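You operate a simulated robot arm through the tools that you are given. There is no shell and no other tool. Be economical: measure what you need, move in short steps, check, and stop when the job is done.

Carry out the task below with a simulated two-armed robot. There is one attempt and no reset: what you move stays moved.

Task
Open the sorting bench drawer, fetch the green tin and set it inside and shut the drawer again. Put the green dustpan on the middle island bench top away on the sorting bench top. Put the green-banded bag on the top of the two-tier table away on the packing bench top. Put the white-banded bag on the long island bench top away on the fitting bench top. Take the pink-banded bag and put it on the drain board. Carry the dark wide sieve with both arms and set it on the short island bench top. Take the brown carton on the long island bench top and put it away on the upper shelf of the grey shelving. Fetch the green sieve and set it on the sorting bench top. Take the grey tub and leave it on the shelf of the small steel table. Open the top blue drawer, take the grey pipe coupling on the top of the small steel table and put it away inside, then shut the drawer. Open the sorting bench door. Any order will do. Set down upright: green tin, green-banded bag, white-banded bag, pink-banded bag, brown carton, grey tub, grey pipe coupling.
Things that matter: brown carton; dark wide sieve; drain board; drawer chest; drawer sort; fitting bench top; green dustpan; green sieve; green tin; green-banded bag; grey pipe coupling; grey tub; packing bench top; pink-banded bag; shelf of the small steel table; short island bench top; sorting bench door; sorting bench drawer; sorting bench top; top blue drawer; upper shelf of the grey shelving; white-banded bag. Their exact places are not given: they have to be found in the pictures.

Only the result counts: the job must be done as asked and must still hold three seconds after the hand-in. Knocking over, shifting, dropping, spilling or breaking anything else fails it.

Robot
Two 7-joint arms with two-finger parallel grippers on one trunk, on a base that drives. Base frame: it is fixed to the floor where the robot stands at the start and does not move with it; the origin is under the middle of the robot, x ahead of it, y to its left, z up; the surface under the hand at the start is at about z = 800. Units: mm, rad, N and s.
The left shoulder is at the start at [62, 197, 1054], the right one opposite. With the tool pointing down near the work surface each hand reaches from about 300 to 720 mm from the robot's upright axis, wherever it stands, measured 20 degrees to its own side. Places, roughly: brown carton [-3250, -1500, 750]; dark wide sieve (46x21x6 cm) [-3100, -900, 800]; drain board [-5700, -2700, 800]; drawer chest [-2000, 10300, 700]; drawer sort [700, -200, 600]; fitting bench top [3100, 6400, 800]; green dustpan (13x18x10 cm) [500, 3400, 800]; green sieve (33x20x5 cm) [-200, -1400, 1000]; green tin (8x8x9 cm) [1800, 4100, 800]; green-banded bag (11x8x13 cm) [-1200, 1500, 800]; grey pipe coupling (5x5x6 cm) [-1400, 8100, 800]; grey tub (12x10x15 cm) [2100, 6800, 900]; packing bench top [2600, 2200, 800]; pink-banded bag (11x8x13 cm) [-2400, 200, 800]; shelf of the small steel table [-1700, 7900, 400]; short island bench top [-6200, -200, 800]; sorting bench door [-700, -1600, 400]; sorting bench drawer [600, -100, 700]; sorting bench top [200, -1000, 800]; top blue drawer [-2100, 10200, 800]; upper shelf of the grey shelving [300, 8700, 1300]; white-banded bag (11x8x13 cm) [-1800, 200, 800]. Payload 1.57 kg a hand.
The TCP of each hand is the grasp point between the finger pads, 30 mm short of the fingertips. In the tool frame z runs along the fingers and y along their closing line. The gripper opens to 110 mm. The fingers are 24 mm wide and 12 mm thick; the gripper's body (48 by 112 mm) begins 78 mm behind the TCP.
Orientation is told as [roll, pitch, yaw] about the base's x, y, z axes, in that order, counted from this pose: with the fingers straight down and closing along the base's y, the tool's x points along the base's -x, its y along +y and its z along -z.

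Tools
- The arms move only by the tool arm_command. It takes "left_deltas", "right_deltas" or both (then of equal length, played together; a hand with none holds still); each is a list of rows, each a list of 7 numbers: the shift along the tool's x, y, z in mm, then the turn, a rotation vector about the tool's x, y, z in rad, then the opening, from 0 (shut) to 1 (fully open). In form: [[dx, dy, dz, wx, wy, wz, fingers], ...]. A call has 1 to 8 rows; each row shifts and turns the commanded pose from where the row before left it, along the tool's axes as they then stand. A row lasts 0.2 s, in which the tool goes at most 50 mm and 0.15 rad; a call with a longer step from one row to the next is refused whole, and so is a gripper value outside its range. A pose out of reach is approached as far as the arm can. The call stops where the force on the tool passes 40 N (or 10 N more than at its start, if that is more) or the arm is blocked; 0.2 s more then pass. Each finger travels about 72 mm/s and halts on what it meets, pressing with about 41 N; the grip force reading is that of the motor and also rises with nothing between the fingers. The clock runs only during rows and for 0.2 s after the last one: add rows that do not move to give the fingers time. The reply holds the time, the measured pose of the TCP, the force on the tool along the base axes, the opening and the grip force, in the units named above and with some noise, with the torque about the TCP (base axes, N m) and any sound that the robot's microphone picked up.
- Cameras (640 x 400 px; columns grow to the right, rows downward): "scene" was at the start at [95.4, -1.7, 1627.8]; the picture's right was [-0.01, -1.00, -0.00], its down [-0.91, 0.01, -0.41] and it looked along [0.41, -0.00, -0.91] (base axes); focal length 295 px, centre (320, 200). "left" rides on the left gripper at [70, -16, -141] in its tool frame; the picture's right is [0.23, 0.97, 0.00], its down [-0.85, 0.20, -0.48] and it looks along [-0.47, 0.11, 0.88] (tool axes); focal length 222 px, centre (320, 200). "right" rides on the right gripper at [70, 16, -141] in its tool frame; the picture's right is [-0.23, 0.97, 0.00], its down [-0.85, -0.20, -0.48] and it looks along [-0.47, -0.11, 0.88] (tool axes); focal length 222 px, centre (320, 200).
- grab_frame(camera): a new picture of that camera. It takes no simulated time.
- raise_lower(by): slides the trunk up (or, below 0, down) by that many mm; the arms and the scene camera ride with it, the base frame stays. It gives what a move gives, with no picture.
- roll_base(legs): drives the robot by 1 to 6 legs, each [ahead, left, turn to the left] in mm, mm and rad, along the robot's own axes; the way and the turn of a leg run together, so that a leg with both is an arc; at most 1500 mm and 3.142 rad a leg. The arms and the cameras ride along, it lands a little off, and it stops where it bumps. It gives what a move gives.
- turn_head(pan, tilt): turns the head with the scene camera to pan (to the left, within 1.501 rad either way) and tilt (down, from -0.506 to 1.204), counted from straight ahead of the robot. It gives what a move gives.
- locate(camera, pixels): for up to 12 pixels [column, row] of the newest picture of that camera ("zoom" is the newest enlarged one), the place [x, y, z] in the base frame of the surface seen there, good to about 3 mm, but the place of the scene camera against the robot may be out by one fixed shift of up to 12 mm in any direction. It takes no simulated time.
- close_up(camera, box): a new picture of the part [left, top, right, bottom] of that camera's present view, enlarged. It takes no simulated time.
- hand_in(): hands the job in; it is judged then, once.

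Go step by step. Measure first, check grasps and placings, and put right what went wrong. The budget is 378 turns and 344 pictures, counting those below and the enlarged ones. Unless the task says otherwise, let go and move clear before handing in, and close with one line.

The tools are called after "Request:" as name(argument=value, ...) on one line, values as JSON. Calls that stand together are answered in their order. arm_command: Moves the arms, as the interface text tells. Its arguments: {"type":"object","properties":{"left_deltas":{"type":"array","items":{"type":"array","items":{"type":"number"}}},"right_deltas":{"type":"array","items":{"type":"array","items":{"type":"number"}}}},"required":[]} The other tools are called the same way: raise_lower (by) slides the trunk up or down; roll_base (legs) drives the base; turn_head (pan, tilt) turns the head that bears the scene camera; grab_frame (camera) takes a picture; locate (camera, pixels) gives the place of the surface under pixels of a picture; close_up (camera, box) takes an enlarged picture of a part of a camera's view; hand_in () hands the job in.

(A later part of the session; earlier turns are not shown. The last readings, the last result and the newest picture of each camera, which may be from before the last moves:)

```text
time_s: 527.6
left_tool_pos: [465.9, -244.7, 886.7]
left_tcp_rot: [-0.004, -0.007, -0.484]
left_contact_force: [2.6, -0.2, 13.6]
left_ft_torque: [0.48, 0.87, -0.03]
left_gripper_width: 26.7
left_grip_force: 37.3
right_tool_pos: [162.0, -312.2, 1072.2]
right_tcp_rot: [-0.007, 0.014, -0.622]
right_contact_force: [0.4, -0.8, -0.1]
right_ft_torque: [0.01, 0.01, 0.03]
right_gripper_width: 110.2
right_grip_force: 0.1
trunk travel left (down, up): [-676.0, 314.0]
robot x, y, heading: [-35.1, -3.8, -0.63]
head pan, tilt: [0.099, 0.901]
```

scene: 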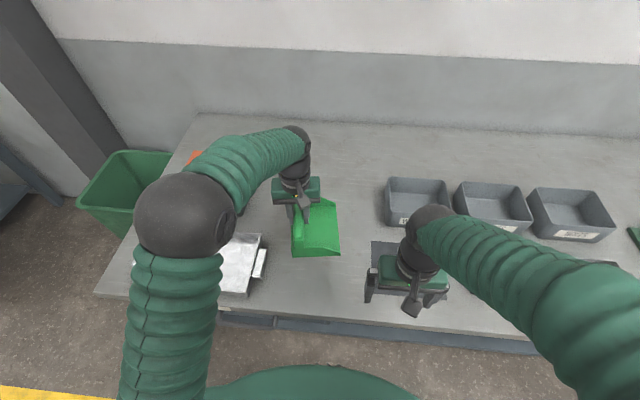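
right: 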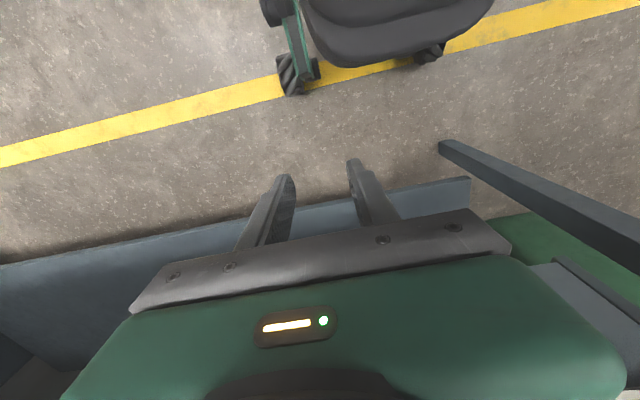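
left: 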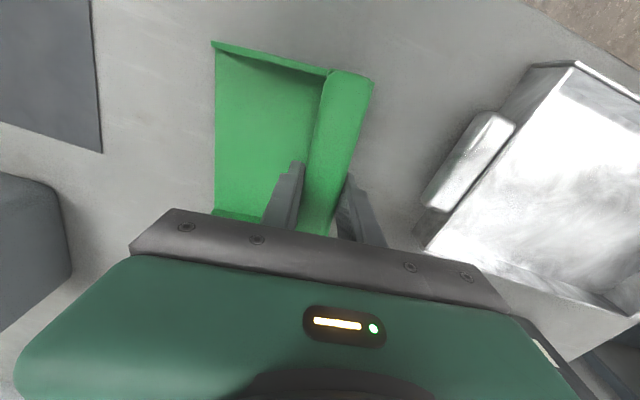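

Contact. I'll release and lift away.

Request:
arm_command(left_deltas=[[0, 0, 0, 0, 0, 0, 0.5], [0, 0, 0, 0, 0, 0, 0.6], [0, 0, -30, 0, 0, 0, 0.6], [0, 0, -45, 0, 0, 0, 0.6], [0, 0, -45, 0, 0, 0, 0.6], [0, 0, -45, 0, 0, 0, 0.6], [0, 0, -45, 0, 0, 0, 1], [20, 0, -40, 0, 0, 0, 1]])

Request:
arm_command(left_deltas=[[45, 10, 0, 0, 0, 0, 1], [45, 10, 0, 0, 0, 0, 1], [45, 10, 0, 0, 0, 0, 1], [45, 10, 0, 0, 0, 0.1, 1]])

Request:
turn_head(pan=0.25, tilt=0.9)

Request:
grab_frame(camera="scene")

```text
time_s: 529.4
left_tool_pos: [445.5, -234.2, 1138.3]
left_tcp_rot: [0.002, -0.003, -0.485]
left_contact_force: [-0.4, -0.1, -0.9]
left_ft_torque: [-0.02, -0.03, -0.01]
left_gripper_width: 109.7
left_grip_force: 0.1
right_tool_pos: [160.9, -311.5, 1072.3]
right_tcp_rot: [-0.006, 0.013, -0.621]
right_contact_force: [0.1, 0.3, -0.1]
right_ft_torque: [0.0, 0.0, -0.02]
right_gripper_width: 110.0
right_grip_force: 0.0
trunk travel left (down, up): [-676.0, 314.0]
robot x, y, heading: [-39.5, -7.2, -0.63]
head pan, tilt: [0.099, 0.901]
```

```text
time_s: 530.4
left_tool_pos: [305.7, -114.4, 1134.3]
left_tcp_rot: [0.0, -0.006, -0.587]
left_contact_force: [0.4, 0.4, -1.0]
left_ft_torque: [-0.03, -0.04, 0.02]
left_gripper_width: 109.8
left_grip_force: 0.0
right_tool_pos: [161.3, -311.1, 1071.8]
right_tcp_rot: [-0.006, 0.013, -0.622]
right_contact_force: [-0.3, -0.2, 0.2]
right_ft_torque: [0.01, 0.02, 0.0]
right_gripper_width: 110.0
right_grip_force: 0.0
trunk travel left (down, up): [-676.0, 314.0]
robot x, y, heading: [-35.6, -6.2, -0.628]
head pan, tilt: [0.099, 0.901]
```

```text
time_s: 531.1
left_tool_pos: [306.8, -116.6, 1134.8]
left_tcp_rot: [0.001, -0.005, -0.585]
left_contact_force: [0.1, -1.1, 0.4]
left_ft_torque: [-0.06, 0.0, 0.0]
left_gripper_width: 110.2
left_grip_force: 0.1
right_tool_pos: [163.2, -311.5, 1071.5]
right_tcp_rot: [-0.008, 0.014, -0.622]
right_contact_force: [0.9, 0.4, 0.3]
right_ft_torque: [0.0, 0.0, -0.04]
right_gripper_width: 110.0
right_grip_force: 0.1
trunk travel left (down, up): [-676.0, 314.0]
robot x, y, heading: [-36.3, -8.5, -0.629]
head pan, tilt: [0.25, 0.901]
```

```text
183 pictures are left
```

scene: 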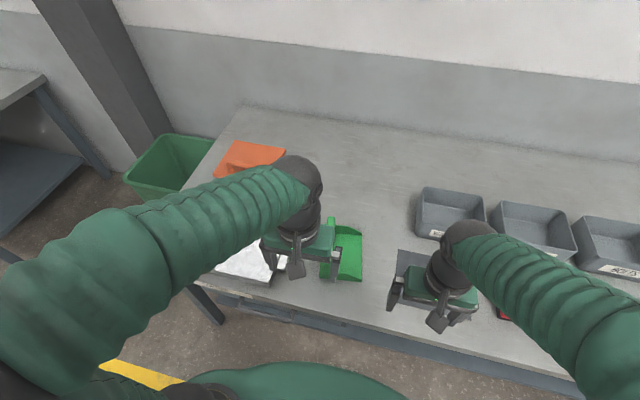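

The dustpan is on the bench. I'll back off and check the drawer and door.

Request:
roll_base(legs=[[-650, 0, 0]])

Request:
turn_head(pan=0.1, tilt=0.6)

Request:
close_up(camera="scene", box=[180, 160, 440, 330])

Request:
turn_head(pan=-1.0, tilt=0.5)

Request:
grab_frame(camera="scene")

```text
time_s: 534.7
left_tool_pos: [-209.0, 259.5, 1134.2]
left_tcp_rot: [-0.001, -0.004, -0.599]
left_contact_force: [-0.5, -0.6, -0.5]
left_ft_torque: [-0.03, -0.01, -0.01]
left_gripper_width: 109.8
left_grip_force: 0.0
right_tool_pos: [-356.9, 65.1, 1070.7]
right_tcp_rot: [-0.008, 0.016, -0.633]
right_contact_force: [0.5, -0.3, -0.1]
right_ft_torque: [-0.03, -0.04, -0.01]
right_gripper_width: 109.9
right_grip_force: 0.2
trunk travel left (down, up): [-676.0, 314.0]
robot x, y, heading: [-555.8, 375.2, -0.642]
head pan, tilt: [0.25, 0.901]
```

```text
time_s: 535.5
left_tool_pos: [-210.6, 260.8, 1134.8]
left_tcp_rot: [-0.001, -0.006, -0.598]
left_contact_force: [0.4, -0.7, 0.0]
left_ft_torque: [-0.01, -0.02, 0.01]
left_gripper_width: 109.8
left_grip_force: 0.1
right_tool_pos: [-358.8, 66.6, 1072.0]
right_tcp_rot: [-0.008, 0.015, -0.634]
right_contact_force: [0.9, 0.3, 0.0]
right_ft_torque: [-0.04, 0.03, 0.01]
right_gripper_width: 110.0
right_grip_force: 0.1
trunk travel left (down, up): [-676.0, 314.0]
robot x, y, heading: [-554.6, 376.8, -0.643]
head pan, tilt: [0.099, 0.6]
```

```text
2.35 times, centred on (310, 245) of scene
```

zoom: 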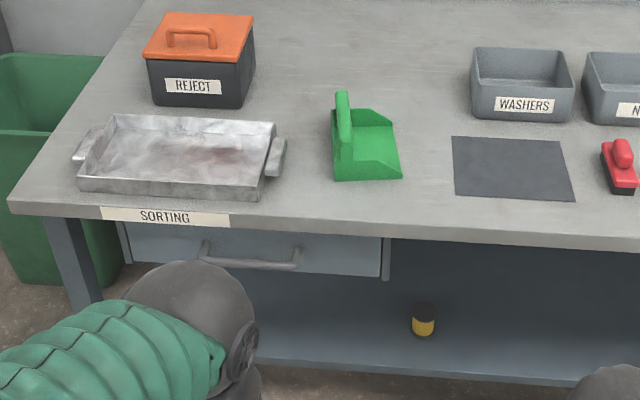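

```text
time_s: 536.8
left_tool_pos: [-210.4, 260.4, 1134.2]
left_tcp_rot: [-0.001, -0.007, -0.599]
left_contact_force: [0.0, -0.1, -0.4]
left_ft_torque: [-0.03, -0.01, -0.02]
left_gripper_width: 109.9
left_grip_force: 0.0
right_tool_pos: [-357.0, 65.7, 1071.8]
right_tcp_rot: [-0.008, 0.015, -0.635]
right_contact_force: [-0.8, 0.3, -0.5]
right_ft_torque: [-0.02, 0.01, 0.02]
right_gripper_width: 110.1
right_grip_force: 0.2
trunk travel left (down, up): [-676.0, 314.0]
robot x, y, heading: [-553.7, 378.7, -0.644]
head pan, tilt: [-1.0, 0.499]
```

```text
181 pictures are left
```

scene: 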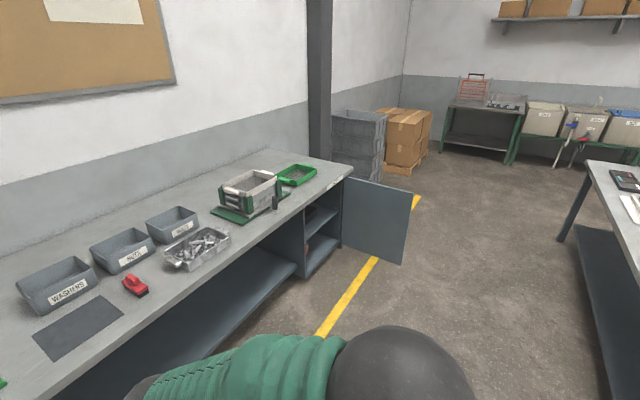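

Request:
close_up(camera="scene", box=[0, 200, 10, 210])

Request:
turn_head(pan=0.1, tilt=0.6)

Request:
close_up(camera="scene", box=[220, 220, 360, 300])

Request:
locate(camera="zoom", pixels=[[440, 190], [400, 200], [430, 150], [300, 175], [260, 210], [330, 215], [462, 170], [462, 200]])

```text
16.00 times, centred on (5, 205) of scene
```

zoom: 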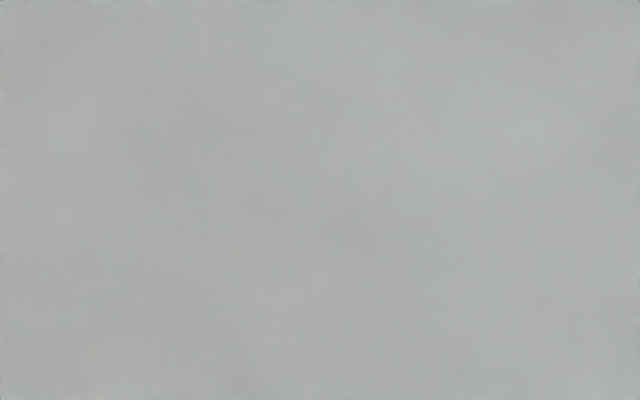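

```text
time_s: 538.2
left_tool_pos: [-210.2, 259.1, 1133.5]
left_tcp_rot: [0.0, -0.004, -0.599]
left_contact_force: [0.2, 0.1, -0.1]
left_ft_torque: [-0.01, -0.01, -0.02]
left_gripper_width: 110.1
left_grip_force: 0.1
right_tool_pos: [-358.6, 65.6, 1070.9]
right_tcp_rot: [-0.008, 0.015, -0.633]
right_contact_force: [0.2, -0.8, -0.4]
right_ft_torque: [0.01, 0.03, 0.04]
right_gripper_width: 110.2
right_grip_force: 0.1
trunk travel left (down, up): [-676.0, 314.0]
robot x, y, heading: [-554.9, 374.4, -0.643]
head pan, tilt: [0.099, 0.6]
```

```text
4.57 times, centred on (290, 260) of scene
```

zoom: 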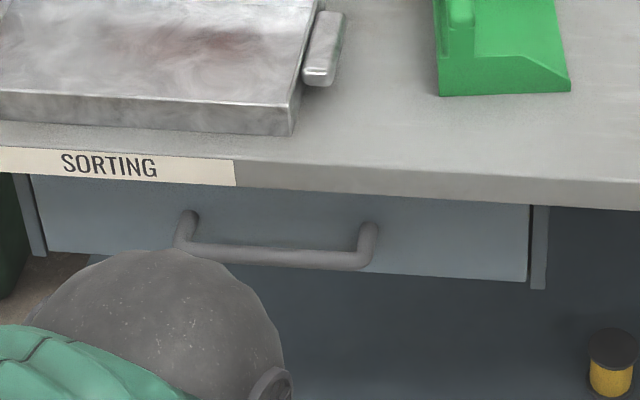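

```text
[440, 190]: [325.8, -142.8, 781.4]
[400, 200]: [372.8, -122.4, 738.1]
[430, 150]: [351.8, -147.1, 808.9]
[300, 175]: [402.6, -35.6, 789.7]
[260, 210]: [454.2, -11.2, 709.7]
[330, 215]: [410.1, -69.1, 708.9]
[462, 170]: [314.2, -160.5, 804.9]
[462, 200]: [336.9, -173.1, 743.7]
```

The drawer is flush and the door open. Next the pink bag on the far side of the long island: I'll drive down the lane and round its south end.

Request:
roll_base(legs=[[0, 0, -1.551], [1250, -70, 0], [1250, 0, 0], [1230, 0, 0]])

Request:
turn_head(pan=-0.7, tilt=0.4)

Request:
grab_frame(camera="scene")

Request:
turn_head(pan=-1.45, tilt=0.5)

Request:
grab_frame(camera="scene")

```text
time_s: 559.9
left_tool_pos: [-2878.1, -2971.9, 1134.3]
left_tcp_rot: [0.002, -0.005, -2.171]
left_contact_force: [-0.5, -0.1, -0.2]
left_ft_torque: [0.0, -0.01, -0.01]
left_gripper_width: 109.9
left_grip_force: 0.1
right_tool_pos: [-3072.7, -2824.1, 1072.5]
right_tcp_rot: [-0.009, 0.013, -2.207]
right_contact_force: [-0.3, -0.9, 0.1]
right_ft_torque: [-0.05, -0.02, 0.01]
right_gripper_width: 109.8
right_grip_force: 0.1
trunk travel left (down, up): [-676.0, 314.0]
robot x, y, heading: [-2765.0, -2630.3, -2.211]
head pan, tilt: [0.099, 0.6]
```

```text
time_s: 561.0
left_tool_pos: [-2880.7, -2970.5, 1135.0]
left_tcp_rot: [-0.001, -0.006, -2.172]
left_contact_force: [-0.6, 0.4, 0.6]
left_ft_torque: [-0.04, 0.01, 0.01]
left_gripper_width: 110.1
left_grip_force: 0.1
right_tool_pos: [-3072.5, -2823.8, 1072.1]
right_tcp_rot: [-0.008, 0.014, -2.208]
right_contact_force: [0.6, 0.4, -0.6]
right_ft_torque: [-0.02, 0.02, -0.03]
right_gripper_width: 109.9
right_grip_force: 0.0
trunk travel left (down, up): [-676.0, 314.0]
robot x, y, heading: [-2761.6, -2630.5, -2.22]
head pan, tilt: [-0.7, 0.4]
```

```text
178 pictures are left
```

scene: 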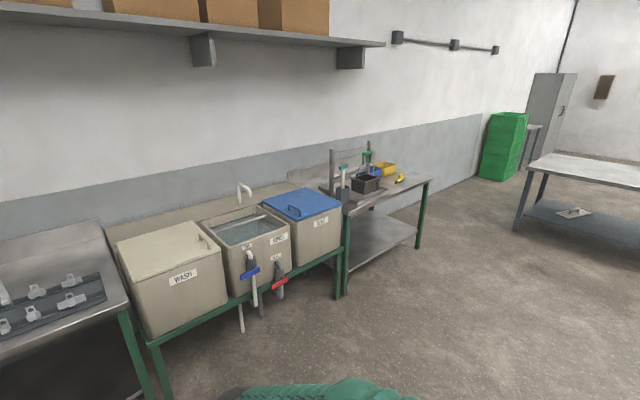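

```text
time_s: 562.1
left_tool_pos: [-2879.6, -2971.6, 1133.3]
left_tcp_rot: [-0.001, -0.003, -2.172]
left_contact_force: [0.3, -0.6, -0.4]
left_ft_torque: [0.0, 0.02, 0.0]
left_gripper_width: 110.2
left_grip_force: 0.0
right_tool_pos: [-3072.1, -2824.8, 1071.0]
right_tcp_rot: [-0.006, 0.014, -2.207]
right_contact_force: [0.1, 0.3, 0.3]
right_ft_torque: [0.02, -0.02, -0.01]
right_gripper_width: 110.0
right_grip_force: 0.1
trunk travel left (down, up): [-676.0, 314.0]
robot x, y, heading: [-2766.2, -2628.0, -2.213]
head pan, tilt: [-1.45, 0.499]
```

```text
177 pictures are left
```

scene: 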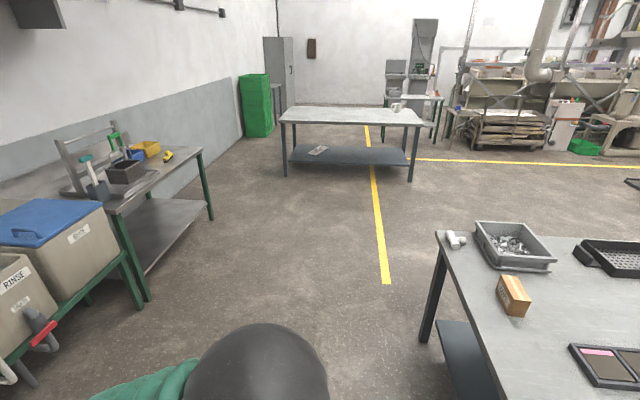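

The drain board is the green-legged table at (380,190) in the first view, and the short island is ahead in the second. I'll go round to the far side of the long island for the pink bag.

Request:
roll_base(legs=[[0, -1150, 0], [0, -1150, 0], [0, 0, 1.59], [0, 1200, 0], [0, 1150, 0]])

Request:
turn_head(pan=0.1, tilt=0.6)

Request:
grab_frame(camera="scene")

```text
time_s: 588.6
left_tool_pos: [-2910.8, 609.3, 1134.3]
left_tcp_rot: [0.002, -0.005, -0.552]
left_contact_force: [0.1, 0.1, -1.0]
left_ft_torque: [0.05, -0.02, 0.03]
left_gripper_width: 110.1
left_grip_force: 0.1
right_tool_pos: [-3049.2, 410.3, 1072.3]
right_tcp_rot: [-0.006, 0.015, -0.589]
right_contact_force: [0.0, -1.0, 0.4]
right_ft_torque: [-0.01, -0.03, -0.01]
right_gripper_width: 109.9
right_grip_force: 0.0
trunk travel left (down, up): [-676.0, 314.0]
robot x, y, heading: [-3258.1, 710.9, -0.591]
head pan, tilt: [-1.45, 0.499]
```

```text
time_s: 590.2
left_tool_pos: [-2910.6, 612.1, 1133.2]
left_tcp_rot: [0.0, -0.005, -0.553]
left_contact_force: [0.1, 0.0, 0.4]
left_ft_torque: [-0.04, 0.0, 0.04]
left_gripper_width: 109.9
left_grip_force: 0.1
right_tool_pos: [-3049.1, 412.5, 1072.1]
right_tcp_rot: [-0.009, 0.015, -0.587]
right_contact_force: [0.7, -0.6, 0.5]
right_ft_torque: [0.01, 0.0, 0.01]
right_gripper_width: 109.8
right_grip_force: 0.1
trunk travel left (down, up): [-676.0, 314.0]
robot x, y, heading: [-3256.1, 711.2, -0.599]
head pan, tilt: [0.099, 0.6]
```

```text
176 pictures are left
```

scene: 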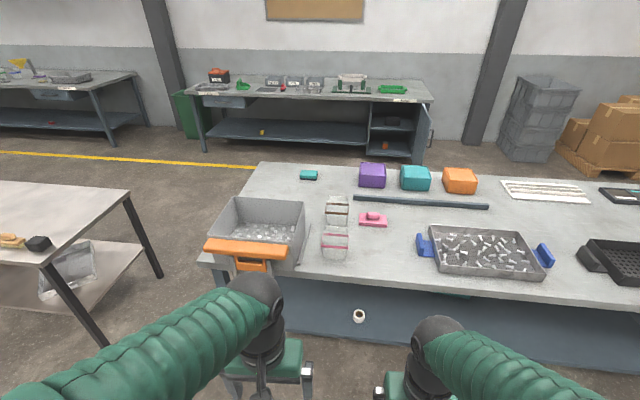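

The pink-banded bag is at (334,243), beside the hopper. I'll zoom in and measure.

Request:
close_up(camera="scene", box=[290, 190, 390, 280])

Request:
locate(camera="scene", pixels=[[215, 265], [600, 300], [300, 205], [303, 262], [232, 248], [300, 245], [285, 270], [425, 248]])

```text
4.44 times, centred on (340, 235) of scene
```

zoom: 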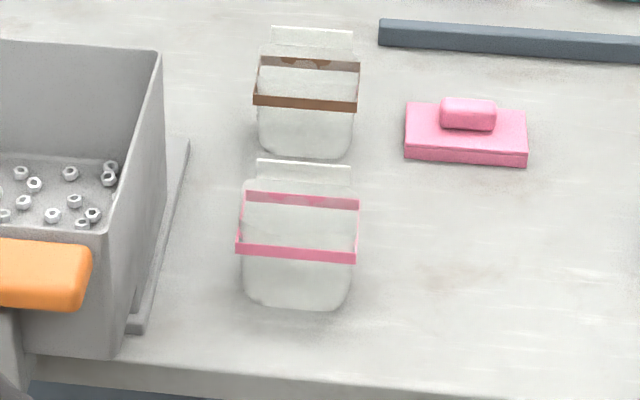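

```text
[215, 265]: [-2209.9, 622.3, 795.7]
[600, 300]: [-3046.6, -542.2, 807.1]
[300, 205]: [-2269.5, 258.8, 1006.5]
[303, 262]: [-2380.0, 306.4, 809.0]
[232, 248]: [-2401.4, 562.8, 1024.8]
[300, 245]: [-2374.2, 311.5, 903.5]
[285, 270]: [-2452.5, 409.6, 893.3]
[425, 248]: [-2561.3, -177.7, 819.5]
```

Request:
locate(camera="zoom", pixels=[[246, 195], [356, 200], [355, 258], [240, 250], [300, 253], [262, 165], [346, 172], [188, 150], [140, 325], [158, 240], [300, 130]])

```text
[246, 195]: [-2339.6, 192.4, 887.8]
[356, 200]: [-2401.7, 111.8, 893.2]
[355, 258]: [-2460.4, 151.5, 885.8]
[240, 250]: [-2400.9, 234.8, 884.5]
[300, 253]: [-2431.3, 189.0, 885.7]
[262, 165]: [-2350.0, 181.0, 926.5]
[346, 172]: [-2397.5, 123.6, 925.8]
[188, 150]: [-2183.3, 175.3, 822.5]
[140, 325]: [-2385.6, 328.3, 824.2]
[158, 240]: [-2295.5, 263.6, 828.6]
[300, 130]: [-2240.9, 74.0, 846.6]
```

The band centre is (-2401,173), z about 879, long side parallel to the island. I'll use the right hand (its camera will face away from the hopper), lift the left hand higher, and drive in.

Request:
arm_command(left_deltas=[[0, 0, -40, 0, 0, 0, 1], [0, 0, -40, 0, 0, 0, 1], [0, 0, -20, 0, 0, 0, 1]])

Request:
roll_base(legs=[[0, 190, -0.027], [520, 0, 0]])

Request:
arm_command(right_deltas=[[0, 0, 0, 0, 0, -0.139, 1], [0, 0, 0, 0, 0, -0.139, 1], [0, 0, 0, 0, 0, -0.139, 1], [0, 0, 0, 0, 0, -0.139, 1], [0, 0, 0, 0, 0, -0.139, 1], [0, 0, 0, 0, 0, -0.139, 1], [0, 0, 0, 0, 0, -0.139, 1], [0, 0, 0, 0, 0, -0.139, 1]])

Request:
arm_command(right_deltas=[[0, 0, 0, 0, 0, -0.139, 1], [0, 0, 0, 0, 0, -0.139, 1], [0, 0, 0, 0, 0, -0.139, 1]])

Request:
grab_frame(camera="scene")

Request:
grab_frame(camera="right")

```text
time_s: 591.0
left_tool_pos: [-2911.1, 612.1, 1234.4]
left_tcp_rot: [-0.001, -0.004, -0.552]
left_contact_force: [0.4, -0.2, -0.6]
left_ft_torque: [0.05, 0.01, 0.01]
left_gripper_width: 109.9
left_grip_force: 0.1
right_tool_pos: [-3050.2, 411.9, 1070.8]
right_tcp_rot: [-0.007, 0.015, -0.587]
right_contact_force: [0.2, 0.3, 0.6]
right_ft_torque: [0.01, -0.02, 0.03]
right_gripper_width: 110.2
right_grip_force: 0.0
trunk travel left (down, up): [-676.0, 314.0]
robot x, y, heading: [-3255.1, 713.3, -0.597]
head pan, tilt: [0.099, 0.6]
```

```text
time_s: 595.2
left_tool_pos: [-2379.3, 455.6, 1234.5]
left_tcp_rot: [-0.002, -0.006, -0.577]
left_contact_force: [-0.1, 1.5, -0.1]
left_ft_torque: [0.02, -0.01, 0.01]
left_gripper_width: 109.9
left_grip_force: 0.0
right_tool_pos: [-2522.6, 259.0, 1072.7]
right_tcp_rot: [-0.007, 0.014, -0.613]
right_contact_force: [-0.7, -0.2, -0.1]
right_ft_torque: [-0.01, 0.02, 0.0]
right_gripper_width: 109.9
right_grip_force: 0.0
trunk travel left (down, up): [-676.0, 314.0]
robot x, y, heading: [-2725.1, 560.2, -0.619]
head pan, tilt: [0.099, 0.6]
```

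```text
time_s: 597.0
left_tool_pos: [-2377.8, 454.2, 1233.7]
left_tcp_rot: [0.001, -0.005, -0.578]
left_contact_force: [0.4, -0.2, 0.2]
left_ft_torque: [0.01, 0.04, 0.01]
left_gripper_width: 110.1
left_grip_force: 0.1
right_tool_pos: [-2522.8, 257.6, 1071.6]
right_tcp_rot: [0.012, 0.013, 0.501]
right_contact_force: [1.2, -0.9, -0.8]
right_ft_torque: [0.01, -0.04, -0.02]
right_gripper_width: 110.0
right_grip_force: 0.1
trunk travel left (down, up): [-676.0, 314.0]
robot x, y, heading: [-2722.8, 558.8, -0.62]
head pan, tilt: [0.099, 0.6]
```

```text
time_s: 597.8
left_tool_pos: [-2378.5, 453.9, 1233.3]
left_tcp_rot: [-0.001, -0.005, -0.578]
left_contact_force: [0.0, 0.2, 0.2]
left_ft_torque: [0.01, 0.02, 0.04]
left_gripper_width: 109.9
left_grip_force: 0.2
right_tool_pos: [-2522.0, 257.5, 1071.7]
right_tcp_rot: [0.016, 0.007, 0.918]
right_contact_force: [0.1, 0.5, 0.0]
right_ft_torque: [-0.01, -0.01, 0.01]
right_gripper_width: 110.0
right_grip_force: 0.0
trunk travel left (down, up): [-676.0, 314.0]
robot x, y, heading: [-2720.7, 563.5, -0.618]
head pan, tilt: [0.099, 0.6]
```

```text
174 pictures are left
```

scene: 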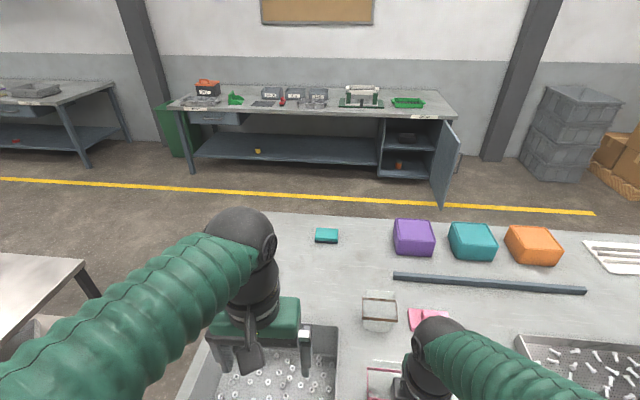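

```text
173 pictures are left
```

right: 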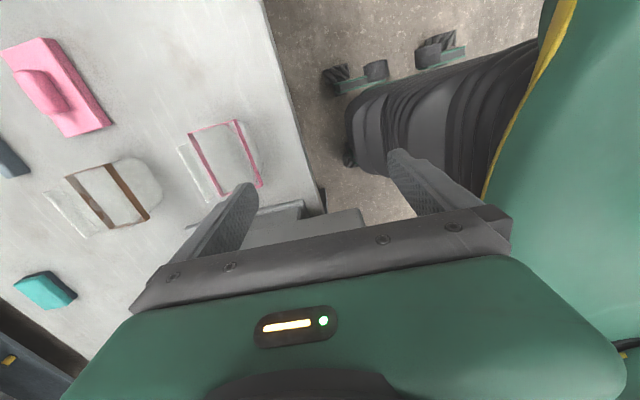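

Request:
close_up(camera="right", box=[160, 100, 300, 220])

Request:
locate(camera="zoom", pixels=[[100, 100], [290, 60], [390, 290], [215, 330], [330, 150], [150, 200], [60, 160], [160, 330]])

```text
3.33 times, centred on (230, 160) of right
```

zoom: 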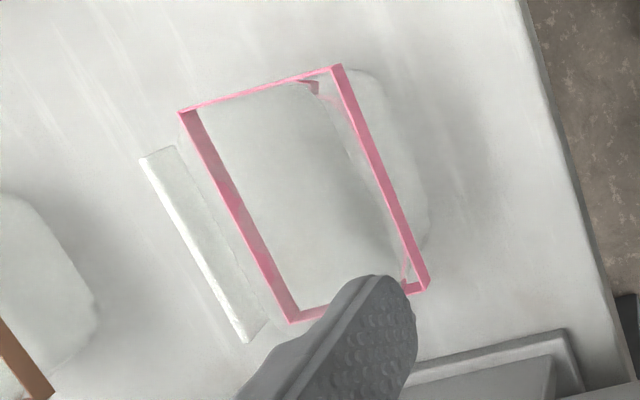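

```text
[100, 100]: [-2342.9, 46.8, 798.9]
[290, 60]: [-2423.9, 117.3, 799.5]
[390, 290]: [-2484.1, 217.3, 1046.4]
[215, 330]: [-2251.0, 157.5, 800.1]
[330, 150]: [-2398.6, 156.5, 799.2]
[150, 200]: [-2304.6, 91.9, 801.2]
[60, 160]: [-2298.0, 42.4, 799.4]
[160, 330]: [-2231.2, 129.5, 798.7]
```

Request:
locate(camera="zoom", pixels=[[184, 112], [338, 70], [425, 285], [293, 320], [235, 210], [380, 180], [205, 240], [170, 180], [560, 345]])

```text
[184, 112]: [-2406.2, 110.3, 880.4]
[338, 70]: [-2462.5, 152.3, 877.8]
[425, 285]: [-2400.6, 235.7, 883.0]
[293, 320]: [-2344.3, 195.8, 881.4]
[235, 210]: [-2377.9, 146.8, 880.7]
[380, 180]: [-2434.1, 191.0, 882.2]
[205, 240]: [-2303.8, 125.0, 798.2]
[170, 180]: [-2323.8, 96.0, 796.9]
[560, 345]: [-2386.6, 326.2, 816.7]
```

Centre by the hand camera is (-2403,173), bench z 799. I'll move over, descend to z 860 and grip.

Request:
arm_command(right_deltas=[[-1.4, -37, 0, 0, 0, 0, 1], [-1.4, -37, 0, 0, 0, 0, 1], [-1.4, -37, 0, 0, 0, 0, 1], [-1.5, -38, 0, 0, 0, 0, 1], [0, 0, 40, 0, 0, 0, 1], [0, 0, 40, 0, 0, 0, 1], [0, 0, 20, 0, 0, 0, 1]])

Request:
grab_frame(camera="right")

```text
time_s: 599.4
left_tool_pos: [-2377.4, 454.2, 1232.8]
left_tcp_rot: [0.0, -0.003, -0.578]
left_contact_force: [0.0, 0.0, -0.7]
left_ft_torque: [-0.02, 0.01, -0.01]
left_gripper_width: 109.9
left_grip_force: 0.2
right_tool_pos: [-2402.6, 170.6, 966.5]
right_tcp_rot: [0.015, 0.006, 0.916]
right_contact_force: [0.3, -1.5, 0.6]
right_ft_torque: [0.0, -0.01, 0.0]
right_gripper_width: 110.0
right_grip_force: 0.1
trunk travel left (down, up): [-676.0, 314.0]
robot x, y, heading: [-2720.3, 560.6, -0.622]
head pan, tilt: [0.099, 0.6]
```

```text
171 pictures are left
```

right: 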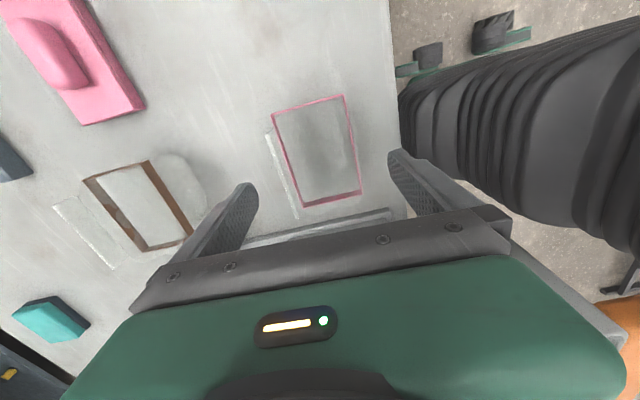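

Request:
locate(camera="right", pixels=[[150, 163], [190, 236], [200, 180], [205, 200], [268, 135], [297, 215]])

```text
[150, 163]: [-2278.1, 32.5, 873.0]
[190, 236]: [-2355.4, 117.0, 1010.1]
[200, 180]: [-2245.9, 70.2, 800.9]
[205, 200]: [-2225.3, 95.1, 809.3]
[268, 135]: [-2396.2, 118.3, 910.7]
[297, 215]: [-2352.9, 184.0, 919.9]
```

The brown bag is well clear. I'll descend and grip.

Request:
arm_command(right_deltas=[[0, 0, 40, 0, 0, 0, 1], [0, 0, 40, 0, 0, 0, 1], [0, 0, 27, 0, 0, 0, 1], [0, 0, 0, 0, 0, 0, 0.6], [0, 0, 0, 0, 0, 0, 0.3], [0, 0, 0, 0, 0, 0, 0], [0, 0, 0, 0, 0, 0, 0]])

Request:
arm_command(right_deltas=[[0, 0, -30, 0, 0, 0, 0], [0, 0, -45, 0, 0, 0, 0], [0, 0, -45, 0, 0, 0, 0], [0, 0, -45, 0, 0, 0, 0], [0, 0, -45, 0, 0, 0, 0], [0, 45, 0, 0, 0, 0, 0], [0, 45, 0, 0, 0, 0, 0], [0, 45, 0, 0, 0, 0, 0]])

Request:
grab_frame(camera="right")

```text
time_s: 601.0
left_tool_pos: [-2377.3, 454.1, 1233.9]
left_tcp_rot: [0.002, -0.004, -0.577]
left_contact_force: [0.8, 0.4, -0.5]
left_ft_torque: [0.0, 0.02, 0.02]
left_gripper_width: 110.0
left_grip_force: 0.1
right_tool_pos: [-2404.6, 173.3, 862.8]
right_tcp_rot: [0.014, 0.006, 0.916]
right_contact_force: [0.0, 0.0, 0.0]
right_ft_torque: [0.02, 0.01, -0.04]
right_gripper_width: 74.3
right_grip_force: 41.0
trunk travel left (down, up): [-676.0, 314.0]
robot x, y, heading: [-2726.2, 563.0, -0.622]
head pan, tilt: [0.099, 0.6]
```

```text
time_s: 602.8
left_tool_pos: [-2379.4, 455.4, 1234.3]
left_tcp_rot: [-0.003, -0.007, -0.575]
left_contact_force: [-0.7, 0.6, -0.1]
left_ft_torque: [-0.01, 0.0, -0.01]
left_gripper_width: 109.8
left_grip_force: 0.1
right_tool_pos: [-2508.1, 254.1, 1076.7]
right_tcp_rot: [0.015, 0.006, 0.916]
right_contact_force: [-0.1, 0.5, -1.1]
right_ft_torque: [-0.04, 0.0, 0.01]
right_gripper_width: 74.4
right_grip_force: 40.9
trunk travel left (down, up): [-676.0, 314.0]
robot x, y, heading: [-2725.4, 560.6, -0.622]
head pan, tilt: [0.099, 0.6]
```

```text
170 pictures are left
```

right: 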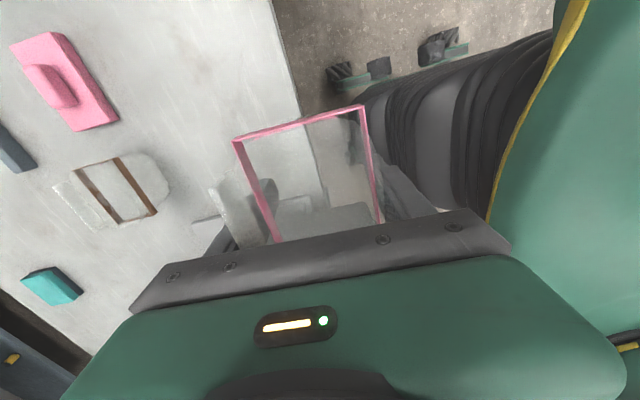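

The pink bag is held, TCP 64 above its base. I'll back off, turn and drive to the drain board.

Request:
roll_base(legs=[[-500, 0, 0], [0, 0, -1.572], [1200, 0, 0], [1200, 0, 0], [850, 0, 0]])

Request:
turn_head(pan=0, tilt=0.6)

Request:
grab_frame(camera="scene")

```text
time_s: 624.9
left_tool_pos: [-5148.1, -2066.9, 1234.3]
left_tcp_rot: [0.0, -0.005, -2.16]
left_contact_force: [-0.3, -1.1, -0.4]
left_ft_torque: [0.01, 0.03, 0.0]
left_gripper_width: 109.7
left_grip_force: 0.0
right_tool_pos: [-5346.3, -1935.7, 1076.1]
right_tcp_rot: [0.013, 0.008, -0.668]
right_contact_force: [0.2, 0.3, -0.4]
right_ft_torque: [-0.02, -0.04, 0.0]
right_gripper_width: 73.7
right_grip_force: 41.4
trunk travel left (down, up): [-676.0, 314.0]
robot x, y, heading: [-5037.2, -1726.8, -2.204]
head pan, tilt: [0.099, 0.6]
```

```text
time_s: 625.6
left_tool_pos: [-5147.7, -2068.4, 1234.3]
left_tcp_rot: [0.002, -0.004, -2.162]
left_contact_force: [0.0, 0.3, 0.7]
left_ft_torque: [0.02, -0.02, 0.01]
left_gripper_width: 110.2
left_grip_force: 0.0
right_tool_pos: [-5347.2, -1935.1, 1077.9]
right_tcp_rot: [0.015, 0.01, -0.668]
right_contact_force: [-0.7, -0.1, 0.4]
right_ft_torque: [-0.01, -0.03, 0.02]
right_gripper_width: 73.9
right_grip_force: 41.2
trunk travel left (down, up): [-676.0, 314.0]
robot x, y, heading: [-5036.7, -1728.1, -2.205]
head pan, tilt: [0.0, 0.6]
```

```text
169 pictures are left
```

scene: 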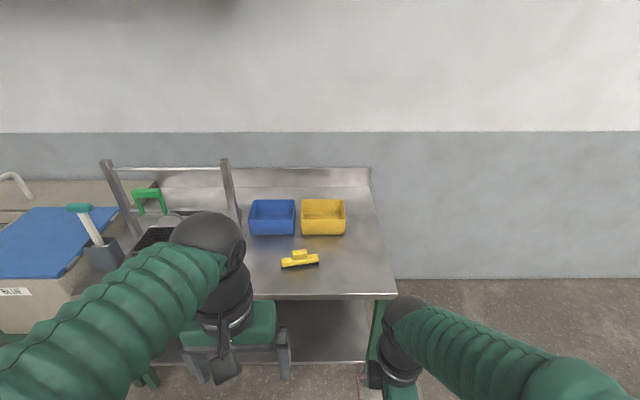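

The drain board has free space at the front right, around (350,268). I'll measure.

Request:
locate(camera="scene", pixels=[[350, 268], [350, 297], [394, 294], [318, 264], [345, 232], [355, 250], [280, 270], [370, 200], [260, 285]])

```text
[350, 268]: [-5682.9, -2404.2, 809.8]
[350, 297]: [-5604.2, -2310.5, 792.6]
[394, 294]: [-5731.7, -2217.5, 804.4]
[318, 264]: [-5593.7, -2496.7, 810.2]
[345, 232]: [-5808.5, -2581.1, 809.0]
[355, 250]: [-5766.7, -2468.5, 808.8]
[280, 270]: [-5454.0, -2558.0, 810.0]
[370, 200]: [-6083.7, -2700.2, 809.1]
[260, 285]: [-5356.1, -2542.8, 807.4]
```

Request:
roll_base(legs=[[454, -7, 0.01]])

Request:
turn_head(pan=-0.2, tilt=0.9)

Request:
arm_command(right_deltas=[[0, -45, 0, 0, 0, 0, 0], [0, -45, 0, 0, 0, 0, 0], [0, -42, 0, 0, 0, 0, 0], [0, 0, 40, 0, 0, 0, 0], [0, 0, 40, 0, 0, 0, 0]])

Request:
grab_frame(camera="scene")

Request:
grab_frame(camera="right")

```text
time_s: 628.3
left_tool_pos: [-5417.6, -2430.0, 1234.2]
left_tcp_rot: [0.001, -0.004, -2.154]
left_contact_force: [-0.2, -0.5, 0.3]
left_ft_torque: [0.0, -0.01, 0.01]
left_gripper_width: 109.9
left_grip_force: 0.0
right_tool_pos: [-5619.0, -2300.6, 1077.7]
right_tcp_rot: [0.015, 0.009, -0.662]
right_contact_force: [0.1, 0.6, -1.2]
right_ft_torque: [0.0, 0.03, -0.02]
right_gripper_width: 73.9
right_grip_force: 41.2
trunk travel left (down, up): [-676.0, 314.0]
robot x, y, heading: [-5305.7, -2086.8, -2.202]
head pan, tilt: [0.0, 0.6]
```

```text
time_s: 629.1
left_tool_pos: [-5418.1, -2430.9, 1233.6]
left_tcp_rot: [-0.002, -0.003, -2.154]
left_contact_force: [0.5, -0.3, 0.0]
left_ft_torque: [0.03, -0.01, -0.02]
left_gripper_width: 109.9
left_grip_force: 0.1
right_tool_pos: [-5620.6, -2301.6, 1076.3]
right_tcp_rot: [0.016, 0.008, -0.662]
right_contact_force: [0.4, -0.6, -0.9]
right_ft_torque: [-0.03, -0.05, 0.03]
right_gripper_width: 74.1
right_grip_force: 41.5
trunk travel left (down, up): [-676.0, 314.0]
robot x, y, heading: [-5308.1, -2089.0, -2.198]
head pan, tilt: [-0.201, 0.901]
```

```text
time_s: 630.3
left_tool_pos: [-5420.3, -2432.6, 1232.8]
left_tcp_rot: [0.0, -0.003, -2.154]
left_contact_force: [-1.1, -0.6, -0.3]
left_ft_torque: [-0.02, -0.01, 0.0]
left_gripper_width: 110.0
left_grip_force: 0.2
right_tool_pos: [-5699.9, -2406.1, 992.4]
right_tcp_rot: [0.015, 0.006, -0.661]
right_contact_force: [-0.1, 0.3, -0.6]
right_ft_torque: [0.02, -0.01, 0.0]
right_gripper_width: 73.9
right_grip_force: 40.8
trunk travel left (down, up): [-676.0, 314.0]
robot x, y, heading: [-5312.1, -2087.3, -2.199]
head pan, tilt: [-0.201, 0.901]
```

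```text
168 pictures are left
```

scene: 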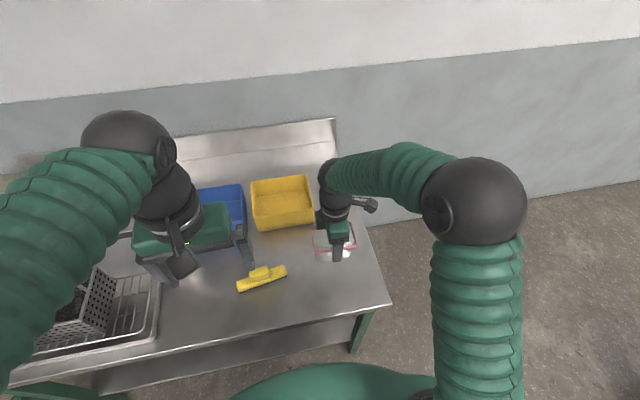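

```text
167 pictures are left
```

right: 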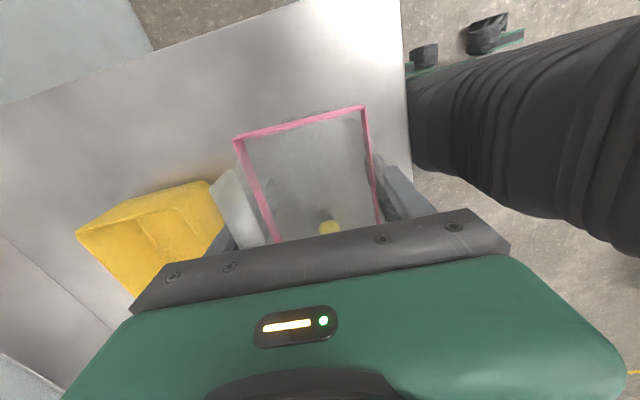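

All clear. I'll lower to contact.

Request:
arm_command(right_deltas=[[0, 0, 40, 0, 0, 0, 0], [0, 0, 40, 0, 0, 0, 0], [0, 0, 38, 0, 0, 0, 0], [0, 0, 4, 0, 0, 0, 0], [0, 0, 3, 0, 0, 0, 0], [0, 0, 2, 0, 0, 0, 0]])

Request:
arm_command(right_deltas=[[0, 0, 2, 0, 0, 0, 0], [0, 0, 2, 0, 0, 0, 0]])

```text
time_s: 631.7
left_tool_pos: [-5418.6, -2431.3, 1234.3]
left_tcp_rot: [0.0, -0.005, -2.154]
left_contact_force: [-0.4, -0.6, -0.4]
left_ft_torque: [0.0, -0.03, -0.01]
left_gripper_width: 110.1
left_grip_force: 0.0
right_tool_pos: [-5701.3, -2401.7, 867.0]
right_tcp_rot: [0.015, 0.008, -0.662]
right_contact_force: [0.5, -0.6, -0.3]
right_ft_torque: [0.03, 0.01, -0.02]
right_gripper_width: 73.7
right_grip_force: 40.7
trunk travel left (down, up): [-676.0, 314.0]
robot x, y, heading: [-5308.1, -2087.9, -2.199]
head pan, tilt: [-0.201, 0.901]
```

```text
time_s: 632.3
left_tool_pos: [-5418.9, -2431.5, 1234.5]
left_tcp_rot: [0.002, -0.004, -2.155]
left_contact_force: [0.7, 0.1, -0.6]
left_ft_torque: [0.0, -0.01, -0.03]
left_gripper_width: 110.3
left_grip_force: 0.1
right_tool_pos: [-5702.5, -2400.8, 862.2]
right_tcp_rot: [0.015, 0.007, -0.662]
right_contact_force: [-0.6, 0.1, -0.8]
right_ft_torque: [0.01, -0.01, -0.01]
right_gripper_width: 73.7
right_grip_force: 41.5
trunk travel left (down, up): [-676.0, 314.0]
robot x, y, heading: [-5311.6, -2086.9, -2.199]
head pan, tilt: [-0.201, 0.901]
```

Request:
arm_command(right_deltas=[[0, 0, 2, 0, 0, 0, 0], [0, 0, 2, 0, 0, 0, 0]])

```text
time_s: 632.9
left_tool_pos: [-5416.7, -2430.5, 1235.0]
left_tcp_rot: [-0.002, -0.007, -2.155]
left_contact_force: [0.3, -0.4, 0.1]
left_ft_torque: [0.01, 0.06, 0.0]
left_gripper_width: 110.0
left_grip_force: 0.1
right_tool_pos: [-5700.4, -2402.1, 862.3]
right_tcp_rot: [0.01, 0.009, -0.662]
right_contact_force: [-1.5, 0.5, 14.7]
right_ft_torque: [0.4, -0.3, 0.06]
right_gripper_width: 74.1
right_grip_force: 41.0
trunk travel left (down, up): [-676.0, 314.0]
robot x, y, heading: [-5309.7, -2085.4, -2.2]
head pan, tilt: [-0.201, 0.901]
```

Contact. I'll release, rise and retract, restoring the right hand's yaw for the dark sieve.

Request:
arm_command(right_deltas=[[0, 0, -1, 0, 0, 0, 0.8], [0, 0, 0, 0, 0, 0, 1], [0, 0, 0, 0, 0, 0, 1], [0, 0, -30, 0, 0, 0, 1], [0, 0, -45, 0, 0, 0, 1], [0, 0, -45, 0, 0, 0, 1], [0, 0, -45, 0, 0, 0, 1], [0, 0, -45, 0, 0, 0, 1]])

Request:
arm_command(right_deltas=[[0, 45, -10, 0, 0, 0, 1], [0, 45, 0, 0, 0, 0, 1], [0, 40, 0, 0, 0, 0, 1], [0, 0, 0, 0, 0, 0.139, 1], [0, 0, 0, 0, 0, 0.139, 1], [0, 0, 0, 0, 0, 0.139, 1], [0, 0, 0, 0, 0, 0.139, 1], [0, 0, 0, 0, 0, 0.139, 1]])

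Request:
arm_command(right_deltas=[[0, 0, 0, 0, 0, 0.139, 1], [0, 0, 0, 0, 0, 0.139, 1], [0, 0, 0, 0, 0, 0.139, 1], [0, 0, 0, 0, 0, 0.139, 1], [0, 0, 0, 0, 0, 0.139, 1], [0, 0, 0, 0, 0, 0.139, 1]])

Request:
grab_frame(camera="scene")

```text
time_s: 634.7
left_tool_pos: [-5419.0, -2430.1, 1234.3]
left_tcp_rot: [-0.001, -0.006, -2.153]
left_contact_force: [0.0, -0.7, -0.1]
left_ft_torque: [0.0, -0.02, 0.02]
left_gripper_width: 109.9
left_grip_force: 0.1
right_tool_pos: [-5699.3, -2404.0, 1070.8]
right_tcp_rot: [0.014, 0.005, -0.66]
right_contact_force: [0.8, -0.1, 0.5]
right_ft_torque: [-0.04, -0.01, 0.01]
right_gripper_width: 110.0
right_grip_force: 0.0
trunk travel left (down, up): [-676.0, 314.0]
robot x, y, heading: [-5308.2, -2085.2, -2.197]
head pan, tilt: [-0.201, 0.901]
```

```text
time_s: 636.5
left_tool_pos: [-5418.5, -2431.0, 1233.8]
left_tcp_rot: [0.0, -0.005, -2.154]
left_contact_force: [-1.0, 0.4, -0.2]
left_ft_torque: [-0.04, 0.0, -0.04]
left_gripper_width: 110.0
left_grip_force: 0.1
right_tool_pos: [-5621.0, -2303.3, 1082.4]
right_tcp_rot: [0.008, 0.015, -1.358]
right_contact_force: [0.8, -0.4, -0.2]
right_ft_torque: [0.0, 0.03, 0.0]
right_gripper_width: 110.2
right_grip_force: 0.0
trunk travel left (down, up): [-676.0, 314.0]
robot x, y, heading: [-5309.1, -2083.4, -2.195]
head pan, tilt: [-0.201, 0.901]
```

```text
time_s: 637.9
left_tool_pos: [-5418.4, -2432.1, 1235.0]
left_tcp_rot: [0.001, -0.005, -2.154]
left_contact_force: [-0.1, 0.2, 0.7]
left_ft_torque: [0.0, 0.06, 0.02]
left_gripper_width: 110.0
left_grip_force: 0.0
right_tool_pos: [-5622.2, -2302.6, 1081.6]
right_tcp_rot: [-0.008, 0.016, -2.193]
right_contact_force: [-0.4, -0.1, 0.5]
right_ft_torque: [0.0, 0.01, -0.03]
right_gripper_width: 110.1
right_grip_force: 0.1
trunk travel left (down, up): [-676.0, 314.0]
robot x, y, heading: [-5310.0, -2087.8, -2.198]
head pan, tilt: [-0.201, 0.901]
```

```text
166 pictures are left
```

scene: 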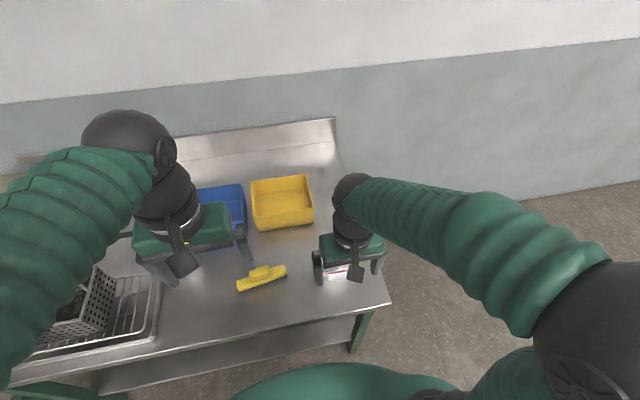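

I'll back away (checking the pink bag) and drive to the dark sieve on the long island's far side.

Request:
roll_base(legs=[[-500, 0, 0]])

Request:
close_up(camera="scene", box=[160, 60, 420, 240])

Request:
roll_base(legs=[[-150, 0, 1.575], [0, 1400, 0], [150, 300, 0]])

Request:
turn_head(pan=0, tilt=0.7)

Request:
grab_frame(camera="scene")

```text
time_s: 640.8
left_tool_pos: [-5133.7, -2038.5, 1235.1]
left_tcp_rot: [-0.001, -0.005, -2.16]
left_contact_force: [0.6, -0.5, -0.3]
left_ft_torque: [0.03, 0.02, 0.04]
left_gripper_width: 110.2
left_grip_force: 0.1
right_tool_pos: [-5336.7, -1909.3, 1080.8]
right_tcp_rot: [-0.007, 0.016, -2.194]
right_contact_force: [0.6, -0.1, -1.1]
right_ft_torque: [-0.02, -0.05, -0.04]
right_gripper_width: 110.1
right_grip_force: 0.0
trunk travel left (down, up): [-676.0, 314.0]
robot x, y, heading: [-5024.5, -1690.4, -2.208]
head pan, tilt: [-0.201, 0.901]
```

```text
2.22 times, centred on (290, 150) of scene
```

zoom: 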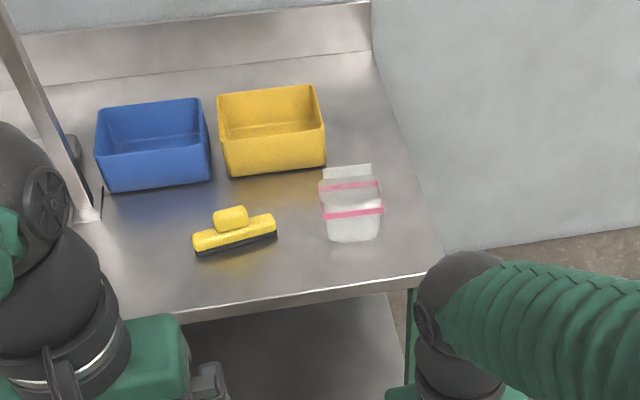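

```text
time_s: 653.3
left_tool_pos: [-3614.7, -382.7, 1235.2]
left_tcp_rot: [0.007, -0.005, -0.565]
left_contact_force: [0.2, -1.1, -0.7]
left_ft_torque: [0.03, -0.03, -0.02]
left_gripper_width: 110.0
left_grip_force: 0.2
right_tool_pos: [-3738.9, -587.9, 1080.6]
right_tcp_rot: [-0.001, 0.016, -0.601]
right_contact_force: [-0.5, -0.1, 0.3]
right_ft_torque: [-0.02, -0.05, 0.01]
right_gripper_width: 109.7
right_grip_force: 0.0
trunk travel left (down, up): [-676.0, 314.0]
robot x, y, heading: [-3953.7, -277.2, -0.604]
head pan, tilt: [-0.201, 0.901]
```

```text
time_s: 654.1
left_tool_pos: [-3611.3, -380.1, 1234.7]
left_tcp_rot: [0.003, -0.003, -0.564]
left_contact_force: [-0.8, 0.0, -0.5]
left_ft_torque: [0.05, -0.04, -0.03]
left_gripper_width: 110.0
left_grip_force: 0.0
right_tool_pos: [-3736.2, -585.5, 1080.1]
right_tcp_rot: [-0.004, 0.016, -0.601]
right_contact_force: [-0.1, -1.4, 0.0]
right_ft_torque: [0.03, -0.04, 0.0]
right_gripper_width: 109.9
right_grip_force: 0.1
trunk travel left (down, up): [-676.0, 314.0]
robot x, y, heading: [-3952.1, -275.0, -0.613]
head pan, tilt: [0.0, 0.7]
```

```text
164 pictures are left
```

scene: 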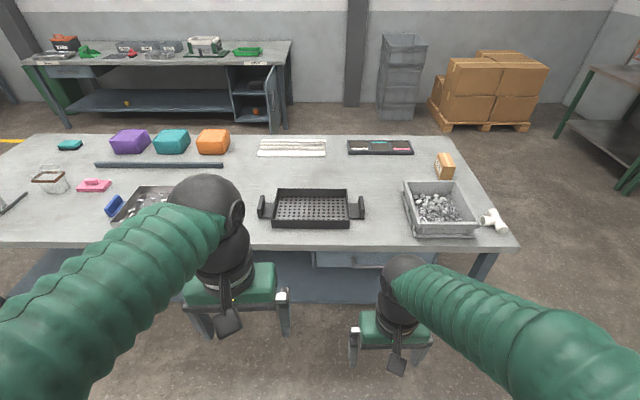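

The pink bag stands upright on the drain board. The dark sieve is at (312,208) with end tabs; I'll measure it.

Request:
close_up(camera="scene", box=[230, 160, 400, 260])

Request:
locate(camera="zoom", pixels=[[122, 150], [122, 200], [508, 150], [508, 200], [140, 175], [490, 175], [170, 255], [450, 255], [320, 165], [320, 110], [110, 175], [520, 175]])

```text
3.76 times, centred on (315, 210) of scene
```

zoom: 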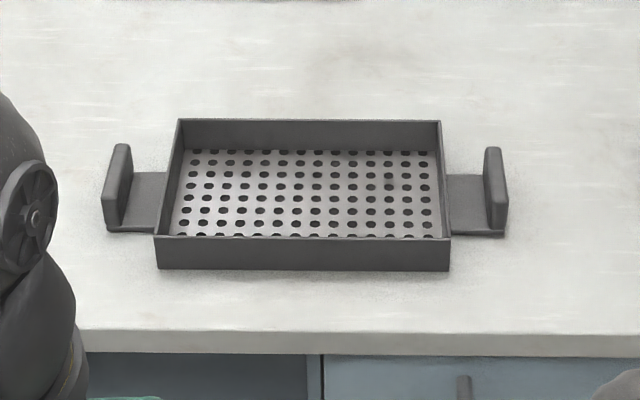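

```text
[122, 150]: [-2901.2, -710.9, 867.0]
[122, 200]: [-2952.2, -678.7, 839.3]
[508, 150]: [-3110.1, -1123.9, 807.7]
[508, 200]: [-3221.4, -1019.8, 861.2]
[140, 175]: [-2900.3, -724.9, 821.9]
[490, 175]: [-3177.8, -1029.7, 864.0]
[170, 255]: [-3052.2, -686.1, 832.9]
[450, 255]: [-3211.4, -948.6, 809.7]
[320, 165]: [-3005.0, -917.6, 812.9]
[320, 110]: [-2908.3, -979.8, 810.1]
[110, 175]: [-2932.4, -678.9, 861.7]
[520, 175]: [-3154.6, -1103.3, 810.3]
```

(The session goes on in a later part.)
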